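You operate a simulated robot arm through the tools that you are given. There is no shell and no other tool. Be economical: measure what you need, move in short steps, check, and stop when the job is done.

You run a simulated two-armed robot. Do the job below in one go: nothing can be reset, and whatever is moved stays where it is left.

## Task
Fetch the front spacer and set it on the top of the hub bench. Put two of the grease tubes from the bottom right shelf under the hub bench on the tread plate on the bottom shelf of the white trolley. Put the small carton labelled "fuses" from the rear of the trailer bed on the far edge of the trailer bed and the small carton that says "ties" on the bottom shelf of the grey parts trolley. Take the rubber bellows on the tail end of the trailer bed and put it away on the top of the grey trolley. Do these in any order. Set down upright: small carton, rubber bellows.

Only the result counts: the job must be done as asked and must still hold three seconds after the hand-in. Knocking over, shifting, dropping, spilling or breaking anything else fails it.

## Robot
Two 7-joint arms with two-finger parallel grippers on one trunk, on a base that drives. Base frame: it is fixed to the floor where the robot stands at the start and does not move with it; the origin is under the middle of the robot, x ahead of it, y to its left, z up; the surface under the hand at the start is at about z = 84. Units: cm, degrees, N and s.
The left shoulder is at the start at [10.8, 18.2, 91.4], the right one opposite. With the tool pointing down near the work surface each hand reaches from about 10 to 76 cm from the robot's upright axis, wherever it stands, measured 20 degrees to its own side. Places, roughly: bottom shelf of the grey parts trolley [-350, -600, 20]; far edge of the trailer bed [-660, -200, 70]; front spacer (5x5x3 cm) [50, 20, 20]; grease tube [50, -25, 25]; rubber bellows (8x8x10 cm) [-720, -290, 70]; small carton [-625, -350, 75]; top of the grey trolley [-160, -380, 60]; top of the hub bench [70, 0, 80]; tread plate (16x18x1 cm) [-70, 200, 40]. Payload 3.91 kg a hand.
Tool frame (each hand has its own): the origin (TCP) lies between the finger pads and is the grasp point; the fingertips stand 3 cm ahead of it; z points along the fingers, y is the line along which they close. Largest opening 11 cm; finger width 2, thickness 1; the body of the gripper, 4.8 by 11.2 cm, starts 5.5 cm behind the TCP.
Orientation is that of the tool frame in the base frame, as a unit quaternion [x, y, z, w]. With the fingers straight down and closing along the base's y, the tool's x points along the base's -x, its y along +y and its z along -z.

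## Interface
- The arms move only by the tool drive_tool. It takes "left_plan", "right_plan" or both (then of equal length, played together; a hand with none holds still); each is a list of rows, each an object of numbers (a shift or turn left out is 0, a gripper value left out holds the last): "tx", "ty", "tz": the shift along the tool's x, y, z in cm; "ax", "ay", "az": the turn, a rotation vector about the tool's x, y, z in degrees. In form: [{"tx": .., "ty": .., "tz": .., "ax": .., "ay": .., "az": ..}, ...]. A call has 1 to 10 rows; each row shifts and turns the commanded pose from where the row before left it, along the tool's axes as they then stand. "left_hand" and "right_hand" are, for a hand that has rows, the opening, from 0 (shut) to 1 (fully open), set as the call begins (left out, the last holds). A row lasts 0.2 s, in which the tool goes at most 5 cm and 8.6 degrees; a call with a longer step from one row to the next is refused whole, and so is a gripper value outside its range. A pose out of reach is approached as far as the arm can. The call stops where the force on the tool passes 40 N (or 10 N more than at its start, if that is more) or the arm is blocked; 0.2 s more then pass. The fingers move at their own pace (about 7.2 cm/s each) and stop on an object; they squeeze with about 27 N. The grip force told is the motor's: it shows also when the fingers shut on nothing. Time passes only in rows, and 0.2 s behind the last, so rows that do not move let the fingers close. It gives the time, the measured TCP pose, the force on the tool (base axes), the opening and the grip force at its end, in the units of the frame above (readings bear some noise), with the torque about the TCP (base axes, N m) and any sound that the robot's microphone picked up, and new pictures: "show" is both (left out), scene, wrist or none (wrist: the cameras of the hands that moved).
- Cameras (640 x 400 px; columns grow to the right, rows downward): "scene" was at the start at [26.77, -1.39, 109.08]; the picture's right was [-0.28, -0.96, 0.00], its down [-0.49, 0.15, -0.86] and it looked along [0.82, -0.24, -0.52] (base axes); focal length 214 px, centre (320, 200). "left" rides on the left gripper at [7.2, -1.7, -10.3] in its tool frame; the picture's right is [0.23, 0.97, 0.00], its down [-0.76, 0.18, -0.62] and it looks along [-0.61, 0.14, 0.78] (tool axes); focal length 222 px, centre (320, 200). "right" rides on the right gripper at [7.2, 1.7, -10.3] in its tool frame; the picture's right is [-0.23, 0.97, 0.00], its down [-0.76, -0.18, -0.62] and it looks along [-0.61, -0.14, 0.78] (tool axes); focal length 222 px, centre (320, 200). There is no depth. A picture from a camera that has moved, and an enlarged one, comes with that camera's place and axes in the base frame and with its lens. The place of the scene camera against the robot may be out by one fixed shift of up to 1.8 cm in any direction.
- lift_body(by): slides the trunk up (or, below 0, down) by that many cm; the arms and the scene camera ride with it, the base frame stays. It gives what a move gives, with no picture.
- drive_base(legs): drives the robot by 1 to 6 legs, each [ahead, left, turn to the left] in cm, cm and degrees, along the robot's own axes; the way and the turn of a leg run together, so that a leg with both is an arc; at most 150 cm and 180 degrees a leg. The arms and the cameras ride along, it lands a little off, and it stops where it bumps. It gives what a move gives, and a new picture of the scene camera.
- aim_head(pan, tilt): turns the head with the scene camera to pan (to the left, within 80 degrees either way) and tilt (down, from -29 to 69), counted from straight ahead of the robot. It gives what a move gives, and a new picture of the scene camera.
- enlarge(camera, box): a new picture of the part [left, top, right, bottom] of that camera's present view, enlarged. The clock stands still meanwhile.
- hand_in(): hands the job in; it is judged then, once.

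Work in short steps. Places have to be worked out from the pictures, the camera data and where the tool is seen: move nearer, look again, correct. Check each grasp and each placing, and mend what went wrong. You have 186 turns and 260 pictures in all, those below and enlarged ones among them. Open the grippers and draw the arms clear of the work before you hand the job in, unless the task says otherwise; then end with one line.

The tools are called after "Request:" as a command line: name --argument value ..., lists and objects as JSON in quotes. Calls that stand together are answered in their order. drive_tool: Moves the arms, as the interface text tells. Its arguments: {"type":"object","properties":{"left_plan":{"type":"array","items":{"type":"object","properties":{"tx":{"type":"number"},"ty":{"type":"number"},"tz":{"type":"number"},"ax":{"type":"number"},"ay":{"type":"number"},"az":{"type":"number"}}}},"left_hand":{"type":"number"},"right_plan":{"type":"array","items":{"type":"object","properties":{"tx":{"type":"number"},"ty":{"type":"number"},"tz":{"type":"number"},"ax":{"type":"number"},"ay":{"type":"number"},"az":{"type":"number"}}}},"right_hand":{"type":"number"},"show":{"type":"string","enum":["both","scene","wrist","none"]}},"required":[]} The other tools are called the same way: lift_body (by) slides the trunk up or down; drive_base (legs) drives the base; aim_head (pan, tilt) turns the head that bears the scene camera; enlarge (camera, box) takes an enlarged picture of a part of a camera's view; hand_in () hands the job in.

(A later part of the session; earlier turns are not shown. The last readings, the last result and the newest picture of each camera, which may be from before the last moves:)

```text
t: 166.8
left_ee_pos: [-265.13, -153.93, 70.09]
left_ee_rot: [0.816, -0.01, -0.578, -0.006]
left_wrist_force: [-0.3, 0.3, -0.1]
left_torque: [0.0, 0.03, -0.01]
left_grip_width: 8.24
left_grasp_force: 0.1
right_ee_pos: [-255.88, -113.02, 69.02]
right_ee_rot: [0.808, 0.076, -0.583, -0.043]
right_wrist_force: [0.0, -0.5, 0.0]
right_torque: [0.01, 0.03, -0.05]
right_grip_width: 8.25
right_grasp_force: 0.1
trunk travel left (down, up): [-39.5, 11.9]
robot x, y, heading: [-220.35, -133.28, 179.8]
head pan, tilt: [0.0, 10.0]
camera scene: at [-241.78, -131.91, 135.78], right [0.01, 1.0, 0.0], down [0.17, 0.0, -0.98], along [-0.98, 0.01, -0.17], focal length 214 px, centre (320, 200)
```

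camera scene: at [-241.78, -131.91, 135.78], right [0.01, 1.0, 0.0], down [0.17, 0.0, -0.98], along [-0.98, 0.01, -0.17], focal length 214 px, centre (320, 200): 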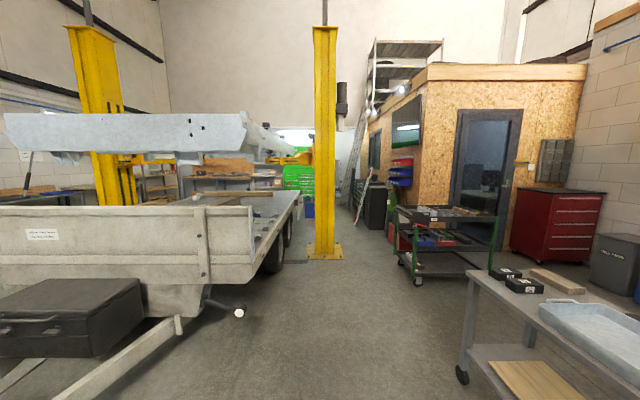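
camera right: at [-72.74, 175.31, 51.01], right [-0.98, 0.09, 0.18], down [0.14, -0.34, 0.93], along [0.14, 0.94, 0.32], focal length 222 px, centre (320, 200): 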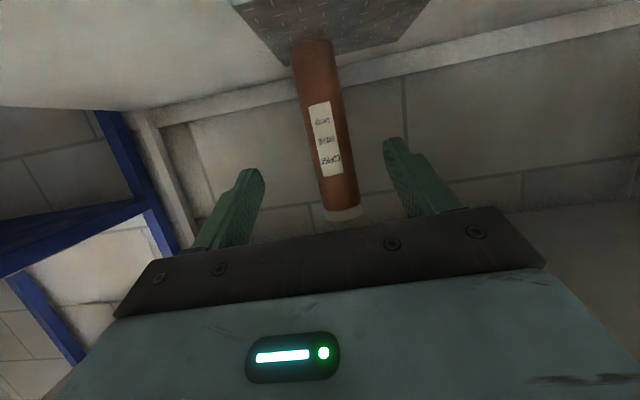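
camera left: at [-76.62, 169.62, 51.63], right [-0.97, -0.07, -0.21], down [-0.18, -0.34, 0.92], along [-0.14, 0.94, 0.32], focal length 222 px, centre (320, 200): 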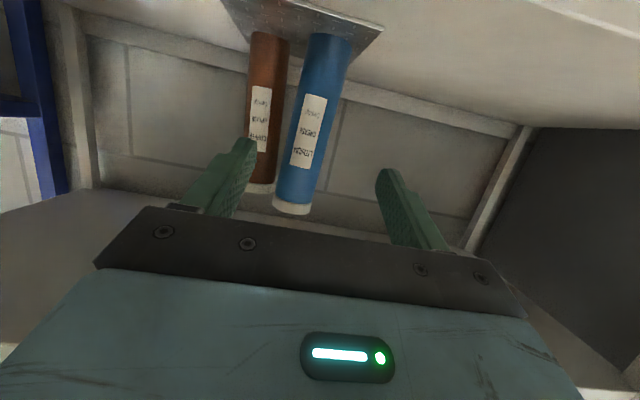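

A yellow lift post stands near (-560, -130) and a green cart at about (-462, -25). I'll advance to x≈-400 and look again at the gap and the bed.

Request:
drive_base --legs '[[150, 8, 0], [30, -5, 0]]'

Request:
lift_body --by 11.5

Request:
aim_head --pan 30 --tilt 20

```text
refused: leg 1 is longer than a leg can be; nothing moved
```

```text
t: 168.2
left_ee_pos: [-265.23, -153.96, 81.5]
left_ee_rot: [0.816, -0.011, -0.578, -0.007]
left_wrist_force: [0.2, 0.2, 0.4]
left_torque: [-0.01, 0.0, 0.0]
left_grip_width: 8.27
left_grasp_force: 0.0
right_ee_pos: [-257.33, -113.03, 81.98]
right_ee_rot: [0.797, 0.073, -0.597, -0.042]
right_wrist_force: [-0.4, 0.3, 0.3]
right_torque: [-0.02, 0.02, 0.02]
right_grip_width: 8.24
right_grasp_force: 0.1
trunk travel left (down, up): [-51.0, 0.4]
robot x, y, heading: [-220.64, -133.12, 179.7]
head pan, tilt: [0.0, 10.0]
```

```text
t: 169.2
left_ee_pos: [-265.19, -154.04, 81.6]
left_ee_rot: [0.816, -0.011, -0.579, -0.006]
left_wrist_force: [0.1, 0.2, 0.0]
left_torque: [-0.03, 0.01, 0.03]
left_grip_width: 8.27
left_grasp_force: 0.0
right_ee_pos: [-257.25, -113.2, 81.89]
right_ee_rot: [0.797, 0.074, -0.597, -0.044]
right_wrist_force: [0.3, -0.3, 0.2]
right_torque: [0.01, 0.01, -0.02]
right_grip_width: 8.22
right_grasp_force: 0.0
trunk travel left (down, up): [-51.0, 0.4]
robot x, y, heading: [-220.57, -133.64, 179.8]
head pan, tilt: [30.0, 20.0]
camera scene: at [-230.4, -136.62, 147.69], right [-0.49, 0.87, 0.0], down [0.3, 0.17, -0.94], along [-0.82, -0.46, -0.34], focal length 214 px, centre (320, 200)
```

scene: 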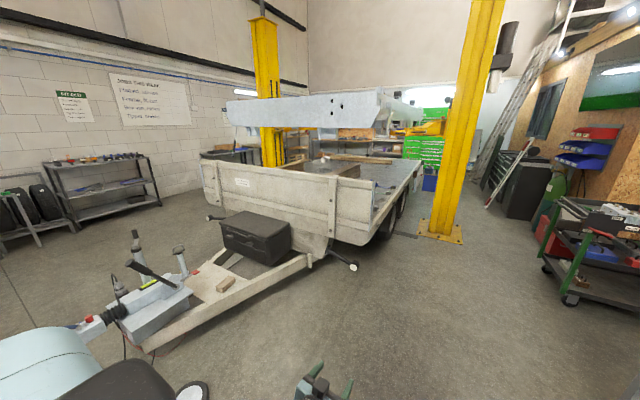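

Request:
drive_base --legs '[[145, 0, 0]]'

Request:
aim_head --pan 0 --tilt 30

```text
t: 176.5
left_ee_pos: [-413.09, -152.11, 81.53]
left_ee_rot: [0.816, -0.014, -0.578, -0.009]
left_wrist_force: [0.1, 0.5, -0.7]
left_torque: [0.01, 0.02, -0.04]
left_grip_width: 8.26
left_grasp_force: 0.1
right_ee_pos: [-404.68, -111.05, 81.42]
right_ee_rot: [0.8, 0.072, -0.593, -0.048]
right_wrist_force: [0.5, -0.3, -0.7]
right_torque: [-0.03, 0.02, 0.02]
right_grip_width: 8.27
right_grasp_force: 0.1
trunk travel left (down, up): [-51.0, 0.4]
robot x, y, heading: [-368.35, -131.67, 178.9]
head pan, tilt: [30.0, 20.0]
camera scene: at [-378.12, -135.01, 147.69], right [-0.49, 0.87, 0.0], down [0.3, 0.17, -0.94], along [-0.82, -0.46, -0.34], focal length 214 px, centre (320, 200)
```

scene: 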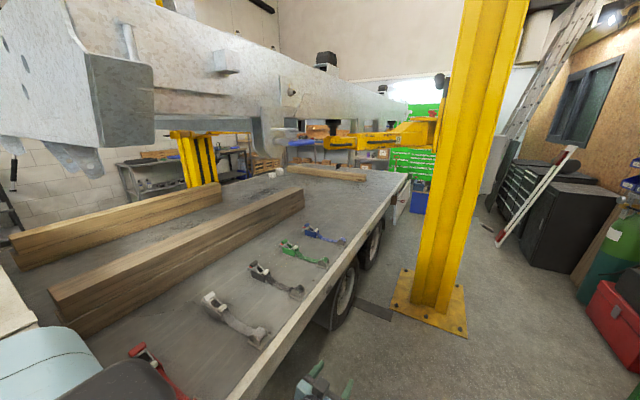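

```text
t: 177.5
left_ee_pos: [-413.1, -151.94, 81.47]
left_ee_rot: [0.816, -0.015, -0.578, -0.01]
left_wrist_force: [0.0, -0.2, -0.3]
left_torque: [-0.02, -0.06, 0.02]
left_grip_width: 8.24
left_grasp_force: 0.0
right_ee_pos: [-404.76, -111.1, 81.56]
right_ee_rot: [0.799, 0.07, -0.595, -0.048]
right_wrist_force: [-0.2, 0.0, -0.3]
right_torque: [-0.01, -0.02, -0.03]
right_grip_width: 8.25
right_grasp_force: 0.0
trunk travel left (down, up): [-51.0, 0.4]
robot x, y, heading: [-368.01, -131.61, 179.3]
head pan, tilt: [0.0, 30.0]
camera scene: at [-379.01, -130.35, 146.09], right [0.01, 1.0, 0.0], down [0.5, -0.01, -0.87], along [-0.87, 0.01, -0.5], focal length 214 px, centre (320, 200)
```

scene: 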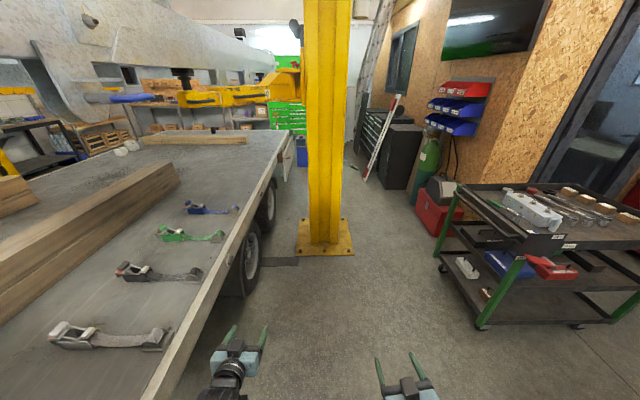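

The bed's near edge is at y≈-178 and the tail at x≈-725. I need to pass between the post plate and the green cart, so I'll move closer and measure that gap.

Request:
drive_base --legs '[[45, -60, 0]]'

Request:
aim_head --pan 0 --tilt 45

```text
t: 183.2
left_ee_pos: [-457.08, -92.76, 81.53]
left_ee_rot: [0.816, -0.007, -0.578, -0.004]
left_wrist_force: [-0.4, -1.1, 0.8]
left_torque: [0.01, -0.01, -0.02]
left_grip_width: 8.25
left_grasp_force: 0.2
right_ee_pos: [-449.38, -51.78, 81.54]
right_ee_rot: [0.799, 0.078, -0.595, -0.042]
right_wrist_force: [0.1, 0.2, 0.2]
right_torque: [-0.03, -0.02, 0.02]
right_grip_width: 8.22
right_grasp_force: 0.1
trunk travel left (down, up): [-51.0, 0.4]
robot x, y, heading: [-412.8, -71.83, -180.1]
head pan, tilt: [0.0, 30.0]
camera scene: at [-423.39, -70.56, 146.08], right [0.0, 1.0, 0.0], down [0.5, 0.0, -0.87], along [-0.87, 0.0, -0.5], focal length 214 px, centre (320, 200)
```

scene: 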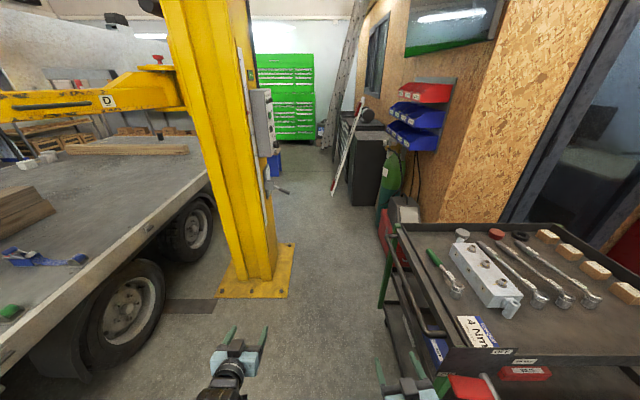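

```text
t: 184.0
left_ee_pos: [-457.11, -92.86, 81.63]
left_ee_rot: [0.815, -0.007, -0.579, -0.004]
left_wrist_force: [-0.7, -0.2, -1.1]
left_torque: [0.0, 0.01, -0.02]
left_grip_width: 8.24
left_grasp_force: 0.1
right_ee_pos: [-449.41, -51.81, 81.52]
right_ee_rot: [0.799, 0.078, -0.595, -0.043]
right_wrist_force: [0.3, 0.1, 0.6]
right_torque: [-0.01, 0.01, 0.01]
right_grip_width: 8.27
right_grasp_force: 0.0
trunk travel left (down, up): [-51.0, 0.4]
robot x, y, heading: [-412.55, -71.85, -180.0]
head pan, tilt: [0.0, 45.0]
camera scene: at [-422.47, -70.57, 143.83], right [0.0, 1.0, 0.0], down [0.71, 0.0, -0.71], along [-0.71, 0.0, -0.71], focal length 214 px, centre (320, 200)
```

scene: 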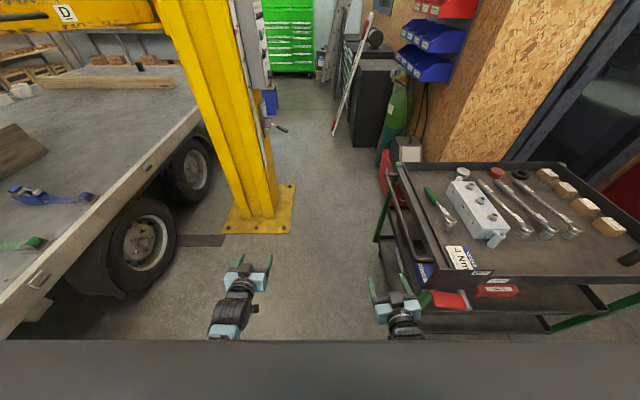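

The gap between the cart and the post plate is only about 60 cm, too tight to risk. The tail of the trailer looks open behind (cabinets at x≈-1000), so I'll go around by the other side. Back out first along the known path.

Request:
drive_base --legs '[[-45, 60, 0], [-146, 0, 0], [-125, 0, 0], [0, 0, 90]]'

Request:
aim_head --pan 0 --tilt 20

```text
t: 206.6
left_ee_pos: [-70.01, -169.92, 81.61]
left_ee_rot: [0.582, 0.571, -0.412, 0.406]
left_wrist_force: [0.3, 0.0, 0.5]
left_torque: [0.0, 0.02, -0.03]
left_grip_width: 8.25
left_grasp_force: 0.1
right_ee_pos: [-111.1, -162.05, 81.48]
right_ee_rot: [0.51, 0.62, -0.451, 0.389]
right_wrist_force: [0.1, -0.2, 0.3]
right_torque: [0.0, -0.01, 0.0]
right_grip_width: 8.25
right_grasp_force: 0.1
trunk travel left (down, up): [-51.0, 0.4]
robot x, y, heading: [-91.26, -125.17, -89.8]
head pan, tilt: [0.0, 45.0]
camera scene: at [-91.54, -133.58, 143.82], right [-1.0, 0.0, 0.0], down [0.0, 0.71, -0.71], along [0.0, -0.71, -0.71], focal length 214 px, centre (320, 200)
```

scene: 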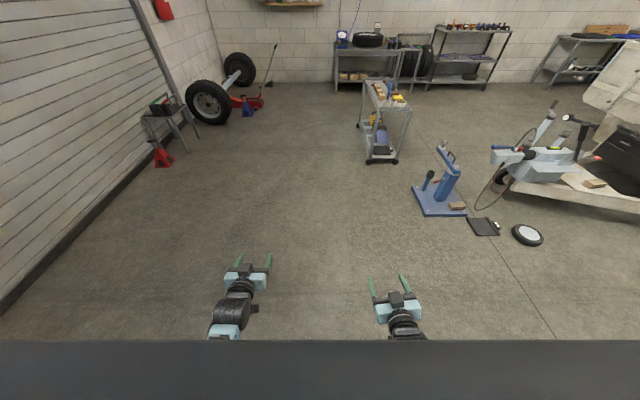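

```text
t: 207.5
left_ee_pos: [-70.06, -169.9, 81.5]
left_ee_rot: [0.583, 0.571, -0.412, 0.405]
left_wrist_force: [-0.1, 0.5, -0.4]
left_torque: [-0.05, 0.0, 0.02]
left_grip_width: 8.22
left_grasp_force: 0.1
right_ee_pos: [-111.09, -162.21, 81.53]
right_ee_rot: [0.51, 0.62, -0.451, 0.391]
right_wrist_force: [-1.0, 0.0, -0.7]
right_torque: [0.02, 0.02, 0.01]
right_grip_width: 8.24
right_grasp_force: 0.0
trunk travel left (down, up): [-51.0, 0.4]
robot x, y, heading: [-91.2, -124.99, -89.8]
head pan, tilt: [0.0, 20.0]
camera scene: at [-91.54, -134.76, 147.68], right [-1.0, 0.0, 0.0], down [0.0, 0.34, -0.94], along [0.0, -0.94, -0.34], focal length 214 px, centre (320, 200)
```

scene: 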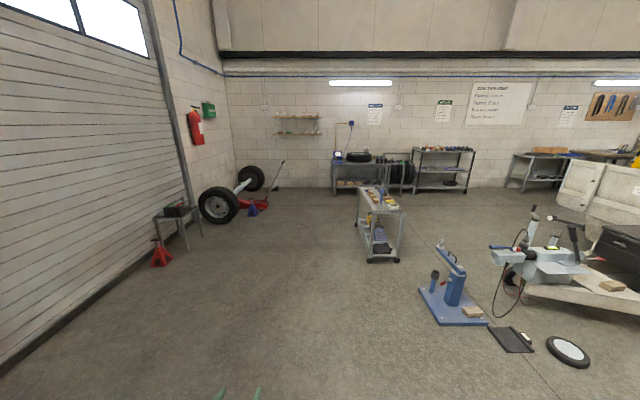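

The view is clear: the grey trolley occupies x≈-148..-180, y≈-335..-430, and the grey parts trolley is at x≈-300..-410, with its front at y≈-575. I'll go down the open aisle at x≈-80, then west at y≈-490.

Request:
drive_base --legs '[[140, 8, 0], [140, 0, 0], [85, 0, 0], [0, 0, -90]]'

```text
t: 229.1
left_ee_pos: [-115.84, -515.79, 81.59]
left_ee_rot: [0.816, 0.016, -0.578, 0.012]
left_wrist_force: [0.2, 0.1, -0.5]
left_torque: [0.04, -0.01, -0.01]
left_grip_width: 8.24
left_grasp_force: 0.1
right_ee_pos: [-110.57, -474.3, 81.51]
right_ee_rot: [0.796, 0.102, -0.596, -0.025]
right_wrist_force: [0.0, -0.8, -0.2]
right_torque: [0.04, -0.01, -0.01]
right_grip_width: 8.26
right_grasp_force: 0.2
trunk travel left (down, up): [-51.0, 0.4]
robot x, y, heading: [-72.44, -492.17, -176.5]
head pan, tilt: [0.0, 20.0]
camera scene: at [-83.64, -491.5, 147.69], right [-0.06, 1.0, 0.0], down [0.34, 0.02, -0.94], along [-0.94, -0.06, -0.34], focal length 214 px, centre (320, 200)
```

scene: 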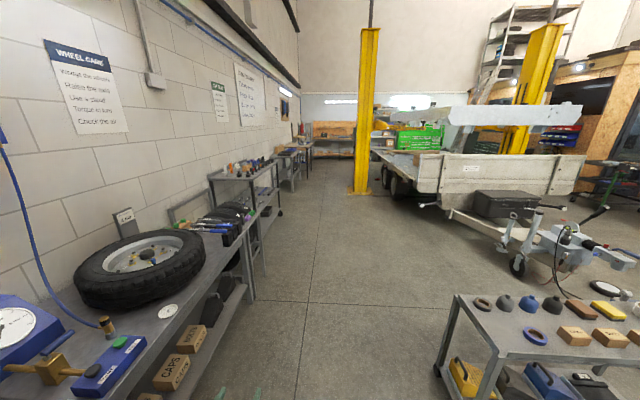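

The corridor along y≈-505 is clear, with the near-side post at (-567, -424). I'll drive west in steps.

Request:
drive_base --legs '[[0, 0, -3.5], [145, 8, 0], [145, 0, 0], [100, 0, 0]]'

Request:
aim_head --pan -35 --tilt 25

```text
t: 248.2
left_ee_pos: [-505.99, -517.74, 81.4]
left_ee_rot: [0.815, -0.02, -0.578, -0.014]
left_wrist_force: [0.1, 0.4, -0.1]
left_torque: [0.01, 0.0, 0.01]
left_grip_width: 8.24
left_grasp_force: 0.0
right_ee_pos: [-496.86, -476.9, 81.55]
right_ee_rot: [0.8, 0.066, -0.594, -0.052]
right_wrist_force: [0.0, -1.5, -0.3]
right_torque: [-0.02, 0.01, -0.01]
right_grip_width: 8.25
right_grasp_force: 0.1
trunk travel left (down, up): [-51.0, 0.4]
robot x, y, heading: [-460.95, -498.15, 178.2]
head pan, tilt: [0.0, 20.0]
camera scene: at [-471.8, -496.57, 147.69], right [0.03, 1.0, 0.0], down [0.34, -0.01, -0.94], along [-0.94, 0.03, -0.34], focal length 214 px, centre (320, 200)
```

scene: 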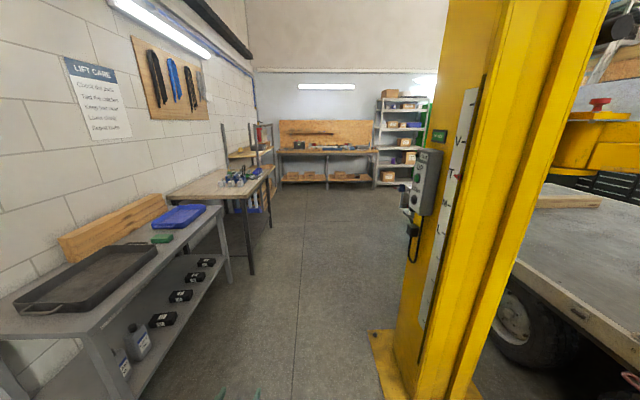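

```text
t: 249.3
left_ee_pos: [-505.88, -517.85, 81.52]
left_ee_rot: [0.815, -0.021, -0.578, -0.014]
left_wrist_force: [-0.1, -0.1, 0.6]
left_torque: [0.04, -0.01, 0.01]
left_grip_width: 8.25
left_grasp_force: 0.1
right_ee_pos: [-497.0, -477.02, 81.57]
right_ee_rot: [0.8, 0.065, -0.594, -0.053]
right_wrist_force: [-0.1, -0.8, -0.8]
right_torque: [0.01, 0.04, 0.0]
right_grip_width: 8.28
right_grasp_force: 0.1
trunk travel left (down, up): [-51.0, 0.4]
robot x, y, heading: [-460.54, -498.4, 178.1]
head pan, tilt: [-35.0, 25.0]
camera scene: at [-469.87, -491.35, 146.88], right [0.6, 0.8, 0.0], down [0.34, -0.25, -0.91], along [-0.73, 0.54, -0.42], focal length 214 px, centre (320, 200)
```

scene: 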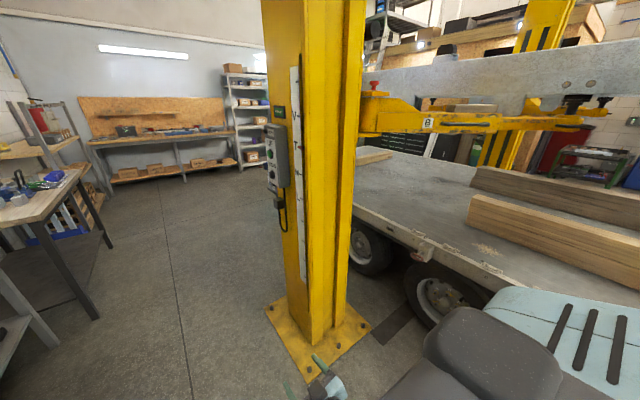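

The post plate's corner is near (-575, -455). I'll shift left to y≈-520 and pass it, to x≈-650.

Request:
drive_base --legs '[[0, 24, 1.9], [145, 0, 0], [50, 0, 0]]'

Request:
aim_head --pan -75 --tilt 25

```text
t: 261.2
left_ee_pos: [-699.05, -541.68, 81.54]
left_ee_rot: [0.816, -0.007, -0.578, -0.004]
left_wrist_force: [0.1, -0.4, -0.4]
left_torque: [-0.01, 0.0, -0.02]
left_grip_width: 8.26
left_grasp_force: 0.1
right_ee_pos: [-691.34, -500.62, 81.55]
right_ee_rot: [0.799, 0.078, -0.595, -0.043]
right_wrist_force: [0.2, -0.6, -0.6]
right_torque: [-0.03, -0.01, 0.01]
right_grip_width: 8.23
right_grasp_force: 0.1
trunk travel left (down, up): [-51.0, 0.4]
robot x, y, heading: [-654.49, -520.59, -180.0]
head pan, tilt: [-35.0, 25.0]
camera scene: at [-663.92, -514.16, 146.88], right [0.57, 0.82, 0.0], down [0.35, -0.24, -0.91], along [-0.74, 0.52, -0.42], focal length 214 px, centre (320, 200)
```

scene: 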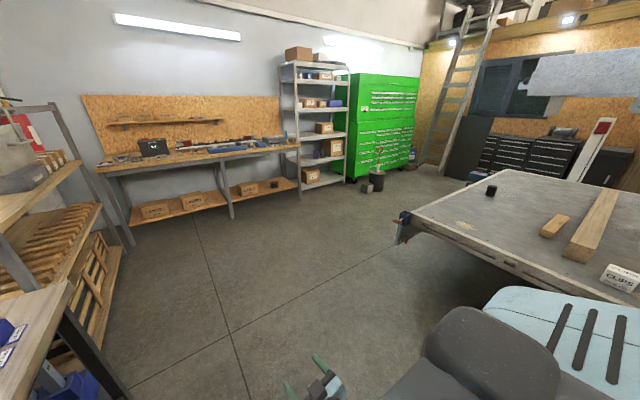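

```text
t: 262.3
left_ee_pos: [-699.03, -541.71, 81.56]
left_ee_rot: [0.816, -0.007, -0.578, -0.004]
left_wrist_force: [0.4, 0.6, 0.7]
left_torque: [0.03, 0.03, 0.02]
left_grip_width: 8.24
left_grasp_force: 0.1
right_ee_pos: [-691.34, -500.57, 81.53]
right_ee_rot: [0.799, 0.079, -0.595, -0.042]
right_wrist_force: [-0.9, -0.3, 0.0]
right_torque: [-0.03, -0.01, -0.01]
right_grip_width: 8.25
right_grasp_force: 0.1
trunk travel left (down, up): [-51.0, 0.4]
robot x, y, heading: [-654.3, -520.59, -180.0]
head pan, tilt: [-75.0, 25.0]
camera scene: at [-658.74, -510.54, 146.88], right [0.97, 0.26, 0.0], down [0.11, -0.41, -0.91], along [-0.24, 0.87, -0.42], focal length 214 px, centre (320, 200)
```

scene: 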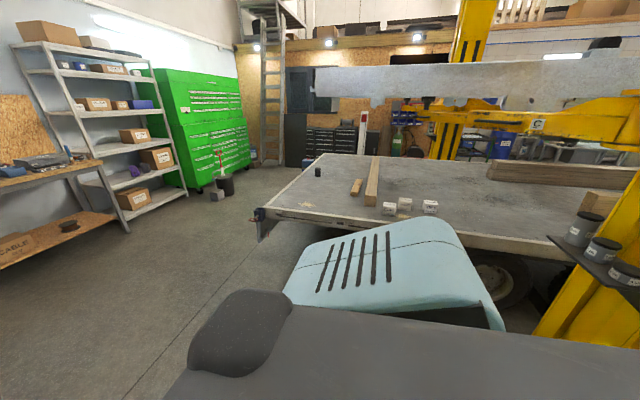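

I see three white cartons near (-632, -338) and the black bellows at the tail. I'll turn to face the bed from this side.

Request:
drive_base --legs '[[-22, 0, 0], [0, 0, -90]]'

Request:
aim_head --pan 0 --tilt 30

Request:
enlarge --camera "scene" --box '[200, 120, 440, 270]'

```text
t: 267.8
left_ee_pos: [-653.11, -475.72, 81.51]
left_ee_rot: [-0.569, 0.585, 0.403, 0.414]
left_wrist_force: [0.6, -0.3, -0.8]
left_torque: [0.02, 0.02, 0.03]
left_grip_width: 8.26
left_grasp_force: 0.0
right_ee_pos: [-612.03, -483.76, 81.47]
right_ee_rot: [0.618, -0.512, -0.389, -0.453]
right_wrist_force: [-0.2, -1.0, -1.0]
right_torque: [-0.02, 0.03, 0.0]
right_grip_width: 8.25
right_grasp_force: 0.1
trunk travel left (down, up): [-51.0, 0.4]
robot x, y, heading: [-632.58, -520.24, 89.4]
head pan, tilt: [-75.0, 25.0]
camera scene: at [-624.0, -515.67, 146.88], right [0.25, -0.97, 0.0], down [-0.41, -0.11, -0.91], along [0.88, 0.23, -0.42], focal length 214 px, centre (320, 200)
```

scene: 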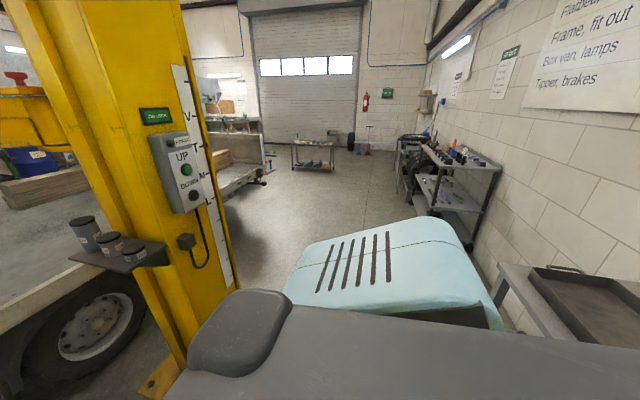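

```text
t: 269.3
left_ee_pos: [-653.11, -475.84, 81.62]
left_ee_rot: [-0.568, 0.585, 0.403, 0.414]
left_wrist_force: [0.3, 0.8, -0.2]
left_torque: [-0.01, -0.02, -0.03]
left_grip_width: 8.25
left_grasp_force: 0.0
right_ee_pos: [-612.11, -483.84, 81.53]
right_ee_rot: [0.617, -0.513, -0.388, -0.454]
right_wrist_force: [1.1, 0.5, 0.7]
right_torque: [-0.02, 0.03, 0.02]
right_grip_width: 8.23
right_grasp_force: 0.0
trunk travel left (down, up): [-51.0, 0.4]
robot x, y, heading: [-632.76, -520.43, 89.5]
head pan, tilt: [0.0, 30.0]
camera scene: at [-632.83, -508.94, 146.09], right [1.0, -0.01, 0.0], down [0.0, -0.5, -0.87], along [0.01, 0.87, -0.5], focal length 214 px, centre (320, 200)
```

scene: 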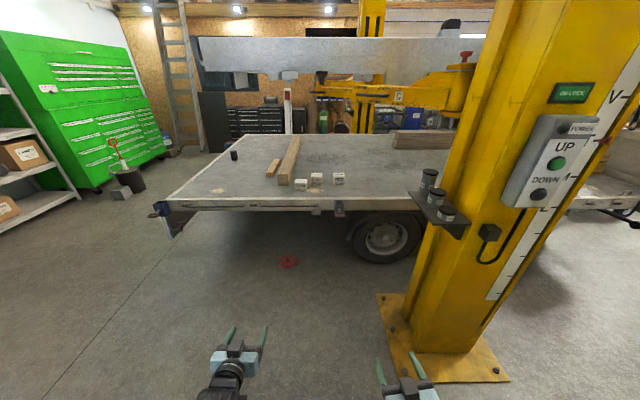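

```text
2.67 times, centred on (320, 195) of scene
camera zoom: at [-632.83, -508.94, 146.09], right [1.0, -0.01, 0.0], down [0.0, -0.5, -0.87], along [0.01, 0.87, -0.5], focal length 572 px, centre (320, 213)
```

zoom: 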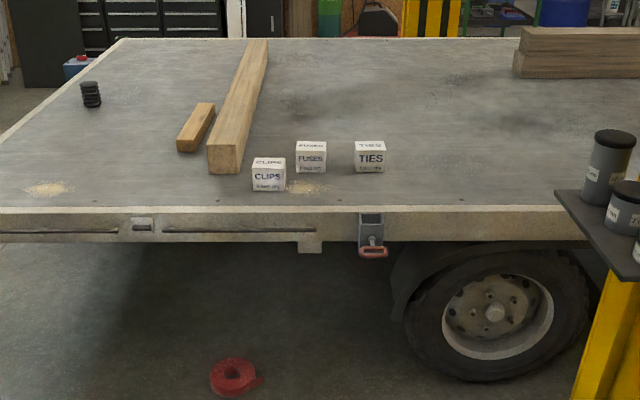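

Carton labels are readable: CLIPS (-647, -354), FUSES (-634, -341), TIES (-615, -342), and the bellows at about (-726, -278). I'll lower the trunk 30 (to keep the head well under the lifted frame), then raise both hands relative to it and level the right one.

Request:
lift_body --by -30

Request:
drive_tool --left_plan '[{"tx": -3.9}, {"tx": -3.9}, {"tx": -3.9}, {"tx": -3.9}, {"tx": -3.9}, {"tx": -3.9}, {}]' --right_plan '[{"tx": -3.9}, {"tx": -3.9}, {"tx": -3.9}, {"tx": -3.9, "az": 5, "ax": 0.4}, {"tx": -3.9, "az": 5, "ax": 0.4}, {"tx": -3.9}, {}]' --left_hand 1.0 --right_hand 1.0 --show "scene"

```text
t: 272.3
left_ee_pos: [-653.04, -475.79, 51.55]
left_ee_rot: [-0.568, 0.584, 0.405, 0.415]
left_wrist_force: [0.1, 0.1, -0.2]
left_torque: [-0.01, -0.01, -0.06]
left_grip_width: 8.24
left_grasp_force: 0.1
right_ee_pos: [-612.1, -483.8, 51.53]
right_ee_rot: [0.618, -0.512, -0.388, -0.453]
right_wrist_force: [0.0, -0.4, 0.3]
right_torque: [0.03, 0.0, 0.01]
right_grip_width: 8.23
right_grasp_force: 0.1
trunk travel left (down, up): [-21.0, 30.4]
robot x, y, heading: [-632.32, -520.46, 89.5]
head pan, tilt: [0.0, 30.0]
```

```text
t: 273.5
left_ee_pos: [-652.84, -469.78, 68.41]
left_ee_rot: [-0.568, 0.585, 0.404, 0.414]
left_wrist_force: [-0.9, -0.1, -1.0]
left_torque: [0.02, -0.03, 0.0]
left_grip_width: 10.96
left_grasp_force: 0.0
right_ee_pos: [-614.66, -480.8, 65.59]
right_ee_rot: [0.646, -0.504, -0.383, -0.427]
right_wrist_force: [1.1, -0.5, 4.1]
right_torque: [-0.26, 0.05, 0.06]
right_grip_width: 11.01
right_grasp_force: 0.1
trunk travel left (down, up): [-21.0, 30.4]
robot x, y, heading: [-632.31, -520.56, 89.6]
head pan, tilt: [0.0, 30.0]
stopped in row 5 (right hand): the arm was blocked; the commanded pose is now the measured one
camera scene: at [-632.72, -493.13, 113.29], right [1.0, -0.01, 0.0], down [0.0, -0.5, -0.87], along [0.01, 0.87, -0.5], focal length 214 px, centre (320, 200)
```

scene: 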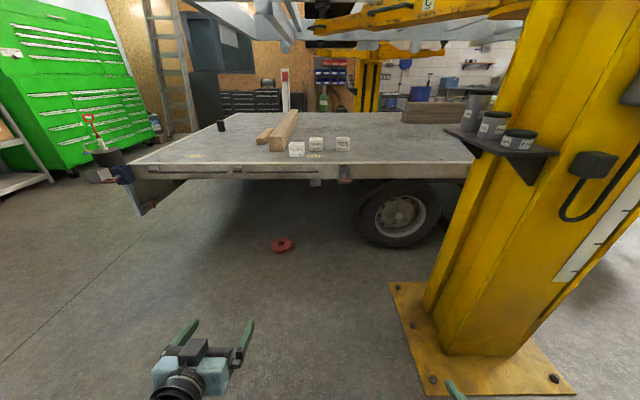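

The right arm is blocked close to the body. I'll extend it forward and outward first, then level it.

Request:
drive_tool --right_plan '[{"tx": -1.0, "ty": -1.4, "tz": 3.3}, {"tx": -1.0, "ty": -1.4, "tz": 3.3}, {"tx": -1.0, "ty": -1.4, "tz": 3.3}, {"tx": -1.0, "ty": -1.4, "tz": 3.3}, {"tx": -1.0, "ty": -0.4, "tz": 3.3}]' --show "none"

```text
t: 274.7
left_ee_pos: [-652.87, -469.62, 68.32]
left_ee_rot: [-0.568, 0.585, 0.404, 0.415]
left_wrist_force: [-0.1, 0.3, -0.7]
left_torque: [-0.01, -0.02, 0.07]
left_grip_width: 10.98
left_grasp_force: 0.0
right_ee_pos: [-610.59, -462.59, 66.49]
right_ee_rot: [0.643, -0.502, -0.386, -0.431]
right_wrist_force: [0.1, 0.2, 0.3]
right_torque: [-0.01, -0.02, -0.02]
right_grip_width: 10.99
right_grasp_force: 0.0
trunk travel left (down, up): [-21.0, 30.4]
robot x, y, heading: [-632.18, -520.85, 89.5]
head pan, tilt: [0.0, 30.0]
```

Request:
drive_tool --right_plan '[{"ax": 1.85, "az": 5.7}, {"ax": 1.85, "az": 5.7}, {"tx": -3}, {"tx": -3}, {}]' --left_plan '[{"tz": 2}, {"tz": 2}, {"tx": -2}, {"tx": -2}, {}]' --show "none"

```text
t: 275.9
left_ee_pos: [-652.8, -464.47, 70.79]
left_ee_rot: [-0.569, 0.585, 0.403, 0.414]
left_wrist_force: [-0.5, 0.4, 0.5]
left_torque: [0.0, 0.02, -0.02]
left_grip_width: 10.98
left_grasp_force: 0.1
right_ee_pos: [-610.6, -460.89, 72.05]
right_ee_rot: [-0.574, 0.576, 0.411, 0.412]
right_wrist_force: [0.1, 0.7, 0.2]
right_torque: [-0.02, 0.02, 0.01]
right_grip_width: 11.03
right_grasp_force: 0.1
trunk travel left (down, up): [-21.0, 30.4]
robot x, y, heading: [-632.23, -520.73, 89.4]
head pan, tilt: [0.0, 30.0]
```

Both hands are level at z≈71. I'll raise the trunk 8 and approach to y≈-430, x≈-645, staying left of the post.

Request:
lift_body --by 8

Request:
drive_base --legs '[[0, 13, 0.5], [75, 0, 0]]'

Request:
aim_head --pan 0 --tilt 45

```text
t: 277.1
left_ee_pos: [-652.76, -464.6, 78.75]
left_ee_rot: [-0.569, 0.585, 0.404, 0.414]
left_wrist_force: [0.1, 0.0, 0.4]
left_torque: [-0.03, 0.01, -0.01]
left_grip_width: 11.0
left_grasp_force: 0.0
right_ee_pos: [-610.7, -460.85, 80.04]
right_ee_rot: [-0.575, 0.576, 0.411, 0.411]
right_wrist_force: [-0.1, 0.6, 0.6]
right_torque: [-0.01, 0.03, 0.0]
right_grip_width: 10.99
right_grasp_force: 0.1
trunk travel left (down, up): [-29.0, 22.4]
robot x, y, heading: [-632.66, -520.48, 89.5]
head pan, tilt: [0.0, 30.0]
```

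```text
t: 282.4
left_ee_pos: [-665.98, -391.08, 78.77]
left_ee_rot: [-0.569, 0.584, 0.404, 0.414]
left_wrist_force: [0.2, -0.3, -0.4]
left_torque: [-0.01, -0.01, 0.03]
left_grip_width: 11.01
left_grasp_force: 0.1
right_ee_pos: [-623.89, -387.15, 80.03]
right_ee_rot: [0.576, -0.575, -0.412, -0.41]
right_wrist_force: [-0.8, -0.1, -0.1]
right_torque: [0.02, -0.01, 0.05]
right_grip_width: 11.0
right_grasp_force: 0.0
trunk travel left (down, up): [-29.0, 22.4]
robot x, y, heading: [-645.24, -446.95, 89.6]
head pan, tilt: [0.0, 30.0]
camera scene: at [-645.87, -421.9, 121.64], right [1.0, 0.0, 0.0], down [0.0, -0.5, -0.87], along [0.0, 0.87, -0.5], focal length 214 px, centre (320, 200)
```

scene: 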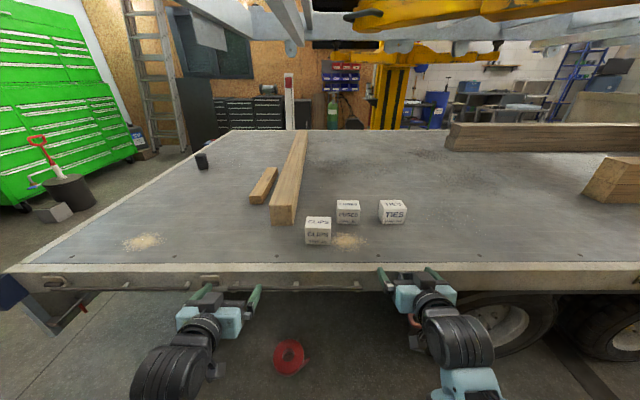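

```text
t: 283.2
left_ee_pos: [-666.01, -391.06, 78.84]
left_ee_rot: [-0.569, 0.584, 0.405, 0.414]
left_wrist_force: [0.5, 0.7, -0.8]
left_torque: [0.01, -0.01, 0.0]
left_grip_width: 10.99
left_grasp_force: 0.2
right_ee_pos: [-624.12, -387.12, 80.07]
right_ee_rot: [0.575, -0.575, -0.411, -0.411]
right_wrist_force: [0.4, 0.0, 0.3]
right_torque: [-0.02, 0.0, 0.03]
right_grip_width: 10.95
right_grasp_force: 0.0
trunk travel left (down, up): [-29.0, 22.4]
robot x, y, heading: [-645.65, -446.89, 89.5]
head pan, tilt: [0.0, 45.0]
camera scene: at [-645.87, -422.84, 119.39], right [1.0, 0.0, 0.0], down [0.0, -0.71, -0.71], along [0.0, 0.71, -0.71], focal length 214 px, centre (320, 200)
```

scene: 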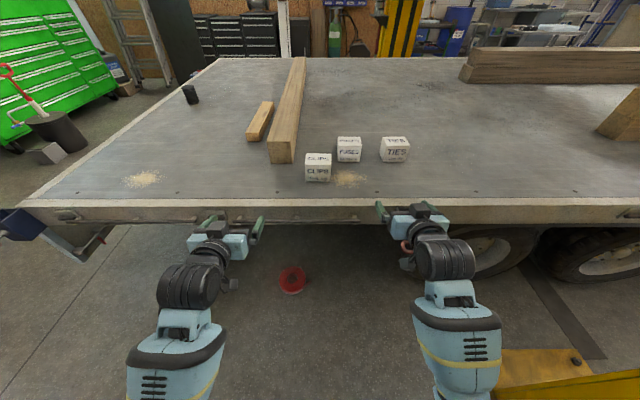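

Triangulating gives the bed top at z≈71, its edge at y≈-375, FUSES centred near (-633.6, -348) and TIES near (-615.7, -348). I'll take FUSES first with the right hand: shift the base left 9.5, steepen the right hand by 17°, and check by wrist.

Request:
drive_tool --right_plan '[{"ay": 8.5}, {"ay": 8.5}, {"tz": -2, "tx": -2}, {}]' --show "none"

Request:
drive_base --legs '[[0, 9.5, 0.4]]'

Request:
enlarge --camera "right" --box '[0, 0, 640, 400]'

```text
t: 284.2
left_ee_pos: [-665.99, -391.0, 78.84]
left_ee_rot: [-0.569, 0.584, 0.405, 0.414]
left_wrist_force: [-0.9, 0.4, 0.1]
left_torque: [-0.02, 0.03, 0.02]
left_grip_width: 11.0
left_grasp_force: 0.0
right_ee_pos: [-623.9, -387.61, 83.0]
right_ee_rot: [0.63, -0.63, -0.321, -0.32]
right_wrist_force: [0.6, 0.3, 0.1]
right_torque: [-0.01, -0.01, -0.01]
right_grip_width: 11.0
right_grasp_force: 0.0
trunk travel left (down, up): [-29.0, 22.4]
robot x, y, heading: [-645.72, -446.92, 89.7]
head pan, tilt: [0.0, 45.0]
```

```text
t: 285.7
left_ee_pos: [-675.71, -391.13, 78.81]
left_ee_rot: [-0.572, 0.581, 0.406, 0.412]
left_wrist_force: [0.2, -0.2, -0.5]
left_torque: [-0.01, -0.02, 0.04]
left_grip_width: 10.99
left_grasp_force: 0.0
right_ee_pos: [-633.65, -387.41, 82.96]
right_ee_rot: [0.633, -0.627, -0.322, -0.32]
right_wrist_force: [0.2, 0.1, -1.1]
right_torque: [0.0, 0.03, -0.03]
right_grip_width: 11.01
right_grasp_force: 0.0
trunk travel left (down, up): [-29.0, 22.4]
robot x, y, heading: [-654.84, -447.15, 90.3]
head pan, tilt: [0.0, 45.0]
camera scene: at [-655.37, -422.83, 119.39], right [1.0, 0.0, 0.0], down [0.0, -0.71, -0.71], along [0.0, 0.71, -0.71], focal length 214 px, centre (320, 200)
```

scene: 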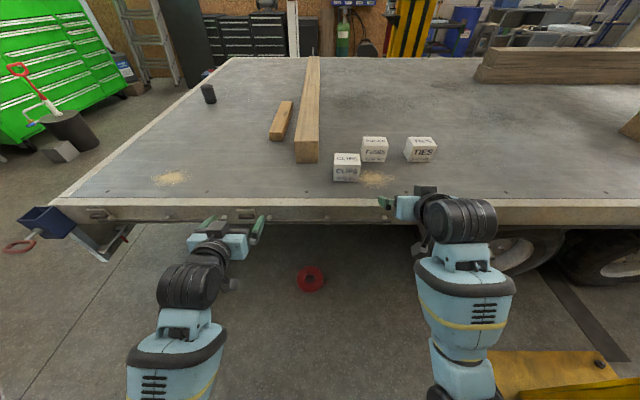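

```text
1.00 times, centred on (320, 200) of right (not enlarged: the box is as wide or as high as the picture)
camera zoom: at [-635.25, -400.08, 83.26], right [-0.97, 0.12, 0.18], down [0.18, -0.06, 0.98], along [0.13, 0.99, 0.03], focal length 222 px, centre (320, 200)
```

zoom: 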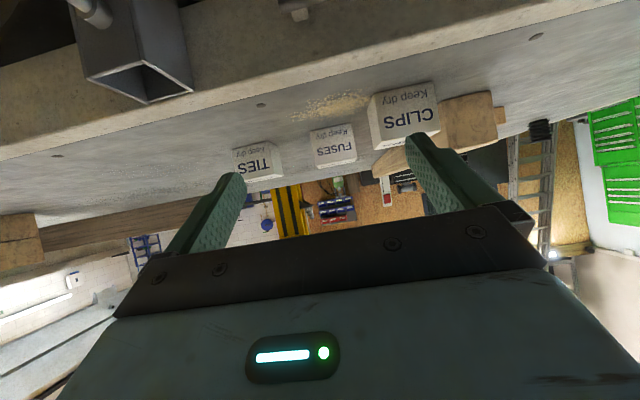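

FUSES is centred at about (-634, -351), with CLIPS' right edge near -640.3. I'll steepen the right hand 10° more and raise both hands (the left to clear the planks), then drive in 25 cm.

Request:
drive_tool --right_plan '[{"ay": 5}, {"ay": 5}, {"tz": -2, "tx": -2}, {}]' --left_plan '[{"tx": -3}, {"tx": -3}, {"tx": -3}, {}]' --right_hand 0.95 --show "none"

Request:
drive_base --legs '[[25, 0, -0.3]]'

Request:
enlarge --camera "right" --box '[0, 0, 640, 400]'

```text
t: 286.7
left_ee_pos: [-675.5, -388.24, 87.43]
left_ee_rot: [-0.572, 0.582, 0.406, 0.412]
left_wrist_force: [0.4, -0.2, 0.0]
left_torque: [-0.01, 0.01, -0.03]
left_grip_width: 11.0
left_grasp_force: 0.0
right_ee_pos: [-633.57, -387.3, 85.74]
right_ee_rot: [0.658, -0.653, -0.267, -0.264]
right_wrist_force: [0.3, 0.6, 0.4]
right_torque: [-0.02, 0.02, -0.02]
right_grip_width: 10.45
right_grasp_force: 0.0
trunk travel left (down, up): [-29.0, 22.4]
robot x, y, heading: [-655.15, -446.95, 90.0]
head pan, tilt: [0.0, 45.0]
```

```text
t: 288.5
left_ee_pos: [-675.44, -364.61, 87.47]
left_ee_rot: [-0.571, 0.581, 0.407, 0.412]
left_wrist_force: [0.0, -0.6, -0.6]
left_torque: [-0.01, 0.0, -0.01]
left_grip_width: 11.01
left_grasp_force: 0.0
right_ee_pos: [-633.4, -363.53, 85.61]
right_ee_rot: [0.659, -0.652, -0.266, -0.264]
right_wrist_force: [-0.9, 0.1, -1.3]
right_torque: [-0.01, 0.01, -0.03]
right_grip_width: 10.48
right_grasp_force: 0.1
trunk travel left (down, up): [-29.0, 22.4]
robot x, y, heading: [-654.74, -423.2, 90.1]
head pan, tilt: [0.0, 45.0]
camera scene: at [-655.36, -399.07, 119.37], right [1.0, 0.0, 0.0], down [0.0, -0.71, -0.71], along [0.0, 0.71, -0.71], focal length 214 px, centre (320, 200)
```

scene: 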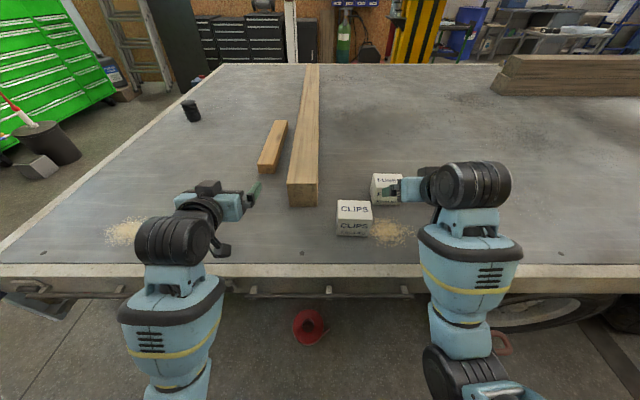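

```text
1.00 times, centred on (320, 200) of right (not enlarged: the box is as wide or as high as the picture)
camera zoom: at [-635.04, -375.96, 88.17], right [-0.97, 0.16, 0.16], down [0.18, 0.12, 0.98], along [0.13, 0.98, -0.14], focal length 222 px, centre (320, 200)
```

zoom: 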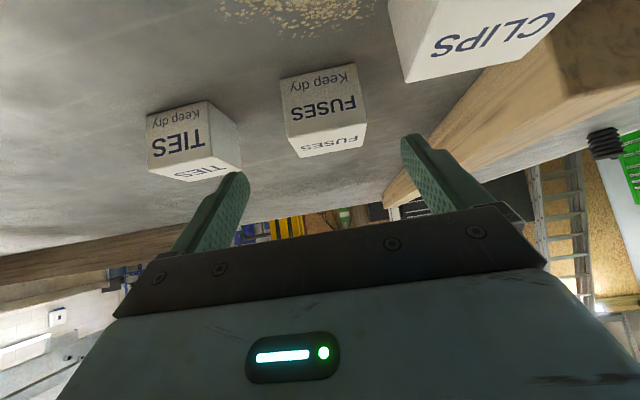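

FUSES is about 7.5 cm, centred at (-634.1, -351). I'll go forward over it, then descend and look.

Request:
drive_tool --right_plan '[{"tz": 2.78, "tx": -2.88, "ty": 0.25}, {"tz": 2.78, "tx": -2.88, "ty": 0.25}, {"tz": 2.78, "tx": -2.88, "ty": 0.2}, {"tz": 1.7, "tx": 1.65}, {"tz": 1.7, "tx": 1.65}, {}]' --show "both"

```text
t: 289.9
left_ee_pos: [-675.37, -364.65, 87.54]
left_ee_rot: [-0.572, 0.581, 0.407, 0.412]
left_wrist_force: [-0.2, -0.1, 0.2]
left_torque: [-0.01, 0.01, -0.01]
left_grip_width: 11.0
left_grasp_force: 0.0
right_ee_pos: [-634.5, -351.94, 81.0]
right_ee_rot: [0.657, -0.654, -0.265, -0.264]
right_wrist_force: [0.0, -0.8, -0.4]
right_torque: [0.0, 0.03, -0.06]
right_grip_width: 10.44
right_grasp_force: 0.0
trunk travel left (down, up): [-29.0, 22.4]
robot x, y, heading: [-654.75, -423.44, 90.3]
head pan, tilt: [0.0, 45.0]
camera scene: at [-655.36, -399.14, 119.39], right [1.0, 0.0, 0.0], down [0.0, -0.71, -0.71], along [0.0, 0.71, -0.71], focal length 214 px, centre (320, 200)
camera right: at [-636.1, -364.35, 83.39], right [-0.97, 0.16, 0.16], down [0.18, 0.12, 0.98], along [0.13, 0.98, -0.14], focal length 222 px, centre (320, 200)
```

scene: 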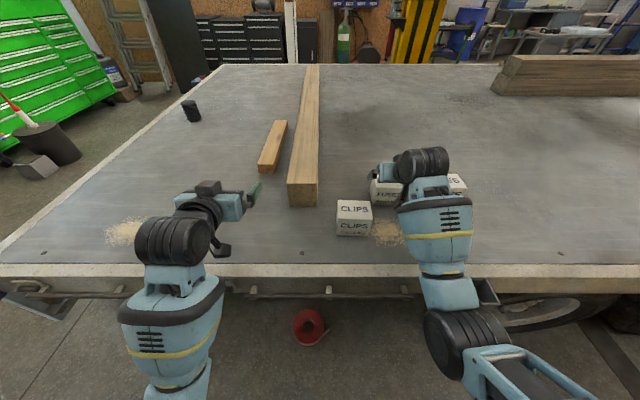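
right: 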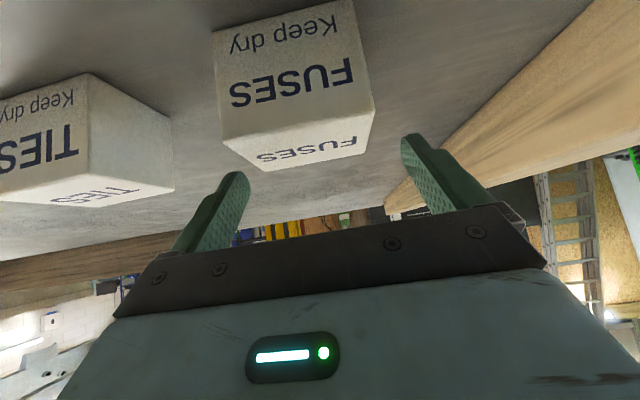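

Aligned (the carton's centre is at about -634.4, -351.5). I'll descend 5 cm and close.

Request:
drive_tool --right_plan '[{"tz": 1.25, "tx": 1.1}, {"tz": 1.25, "tx": 1.1}, {"tz": 1.25, "tx": 1.1}, {}]' --show "wrist"

Request:
drive_tool --right_plan '[{}, {}, {}, {}]' --right_hand 0 --show "wrist"

```text
t: 290.9
left_ee_pos: [-675.46, -364.42, 87.39]
left_ee_rot: [-0.572, 0.582, 0.406, 0.412]
left_wrist_force: [0.1, -0.1, 0.4]
left_torque: [0.01, 0.02, -0.03]
left_grip_width: 11.01
left_grasp_force: 0.0
right_ee_pos: [-634.38, -351.42, 75.86]
right_ee_rot: [0.657, -0.654, -0.266, -0.264]
right_wrist_force: [0.0, 0.0, 0.4]
right_torque: [0.0, -0.03, 0.0]
right_grip_width: 10.44
right_grasp_force: 0.0
trunk travel left (down, up): [-29.0, 22.4]
robot x, y, heading: [-655.37, -423.38, 90.0]
head pan, tilt: [0.0, 45.0]
camera right: at [-635.96, -363.91, 78.39], right [-0.97, 0.16, 0.16], down [0.18, 0.12, 0.98], along [0.13, 0.98, -0.14], focal length 222 px, centre (320, 200)
```

right: 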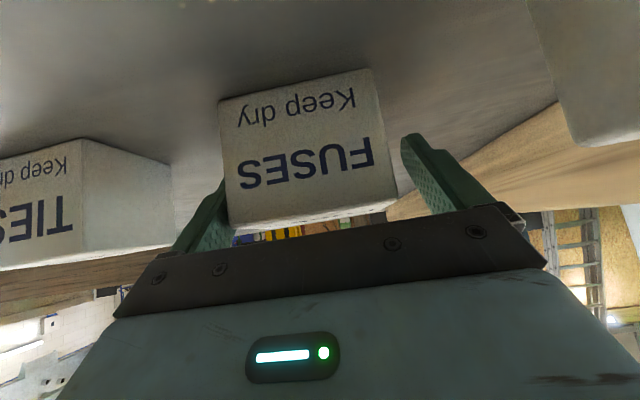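

```text
t: 291.9
left_ee_pos: [-675.49, -364.47, 87.42]
left_ee_rot: [-0.572, 0.582, 0.406, 0.412]
left_wrist_force: [-0.8, -0.6, -0.5]
left_torque: [0.0, -0.01, -0.01]
left_grip_width: 11.01
left_grasp_force: 0.2
right_ee_pos: [-634.36, -351.57, 75.93]
right_ee_rot: [0.658, -0.653, -0.266, -0.264]
right_wrist_force: [0.6, -0.3, 0.1]
right_torque: [0.04, -0.07, -0.04]
right_grip_width: 8.97
right_grasp_force: 27.1
trunk travel left (down, up): [-29.0, 22.4]
robot x, y, heading: [-654.89, -423.3, 90.2]
head pan, tilt: [0.0, 45.0]
camera right: at [-635.95, -363.9, 78.41], right [-0.97, 0.16, 0.16], down [0.18, 0.12, 0.98], along [0.13, 0.98, -0.14], focal length 222 px, centre (320, 200)
```

right: 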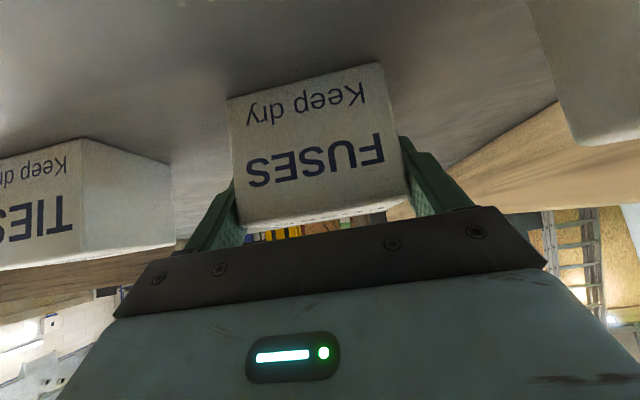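

Gripped at 8.97 cm. I'll lift 4 cm and check.

Request:
drive_tool --right_plan '[{"tz": -1.45, "tx": -1.4}, {"tz": -1.45, "tx": -1.4}, {}]' --show "both"

```text
t: 292.7
left_ee_pos: [-675.51, -364.49, 87.51]
left_ee_rot: [-0.572, 0.582, 0.406, 0.412]
left_wrist_force: [-0.5, 0.3, 1.6]
left_torque: [-0.01, -0.02, -0.01]
left_grip_width: 10.98
left_grasp_force: 0.0
right_ee_pos: [-634.23, -351.46, 80.12]
right_ee_rot: [0.658, -0.653, -0.266, -0.263]
right_wrist_force: [-0.1, 0.3, -1.7]
right_torque: [-0.05, -0.01, 0.05]
right_grip_width: 8.97
right_grasp_force: 27.0
trunk travel left (down, up): [-29.0, 22.4]
robot x, y, heading: [-654.71, -423.09, 90.2]
head pan, tilt: [0.0, 45.0]
camera scene: at [-655.35, -399.12, 119.38], right [1.0, 0.0, 0.0], down [0.0, -0.71, -0.71], along [0.0, 0.71, -0.71], focal length 214 px, centre (320, 200)
camera right: at [-635.81, -363.87, 82.58], right [-0.97, 0.16, 0.16], down [0.18, 0.12, 0.98], along [0.13, 0.98, -0.14], focal length 222 px, centre (320, 200)
```

scene: 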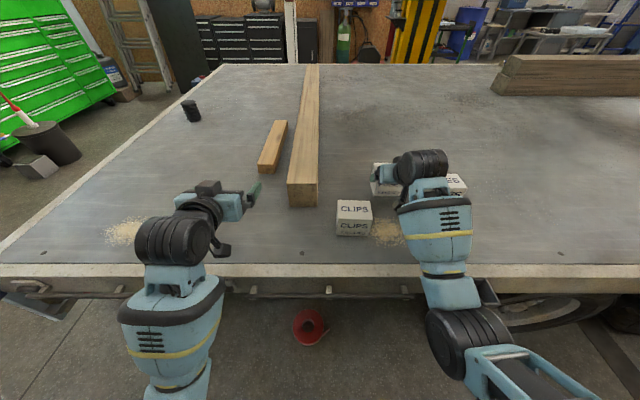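
right: 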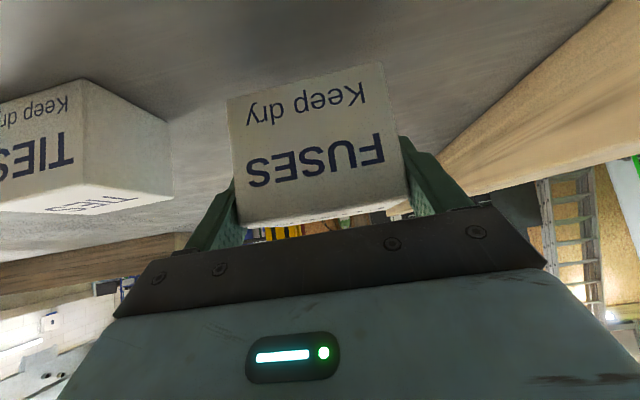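

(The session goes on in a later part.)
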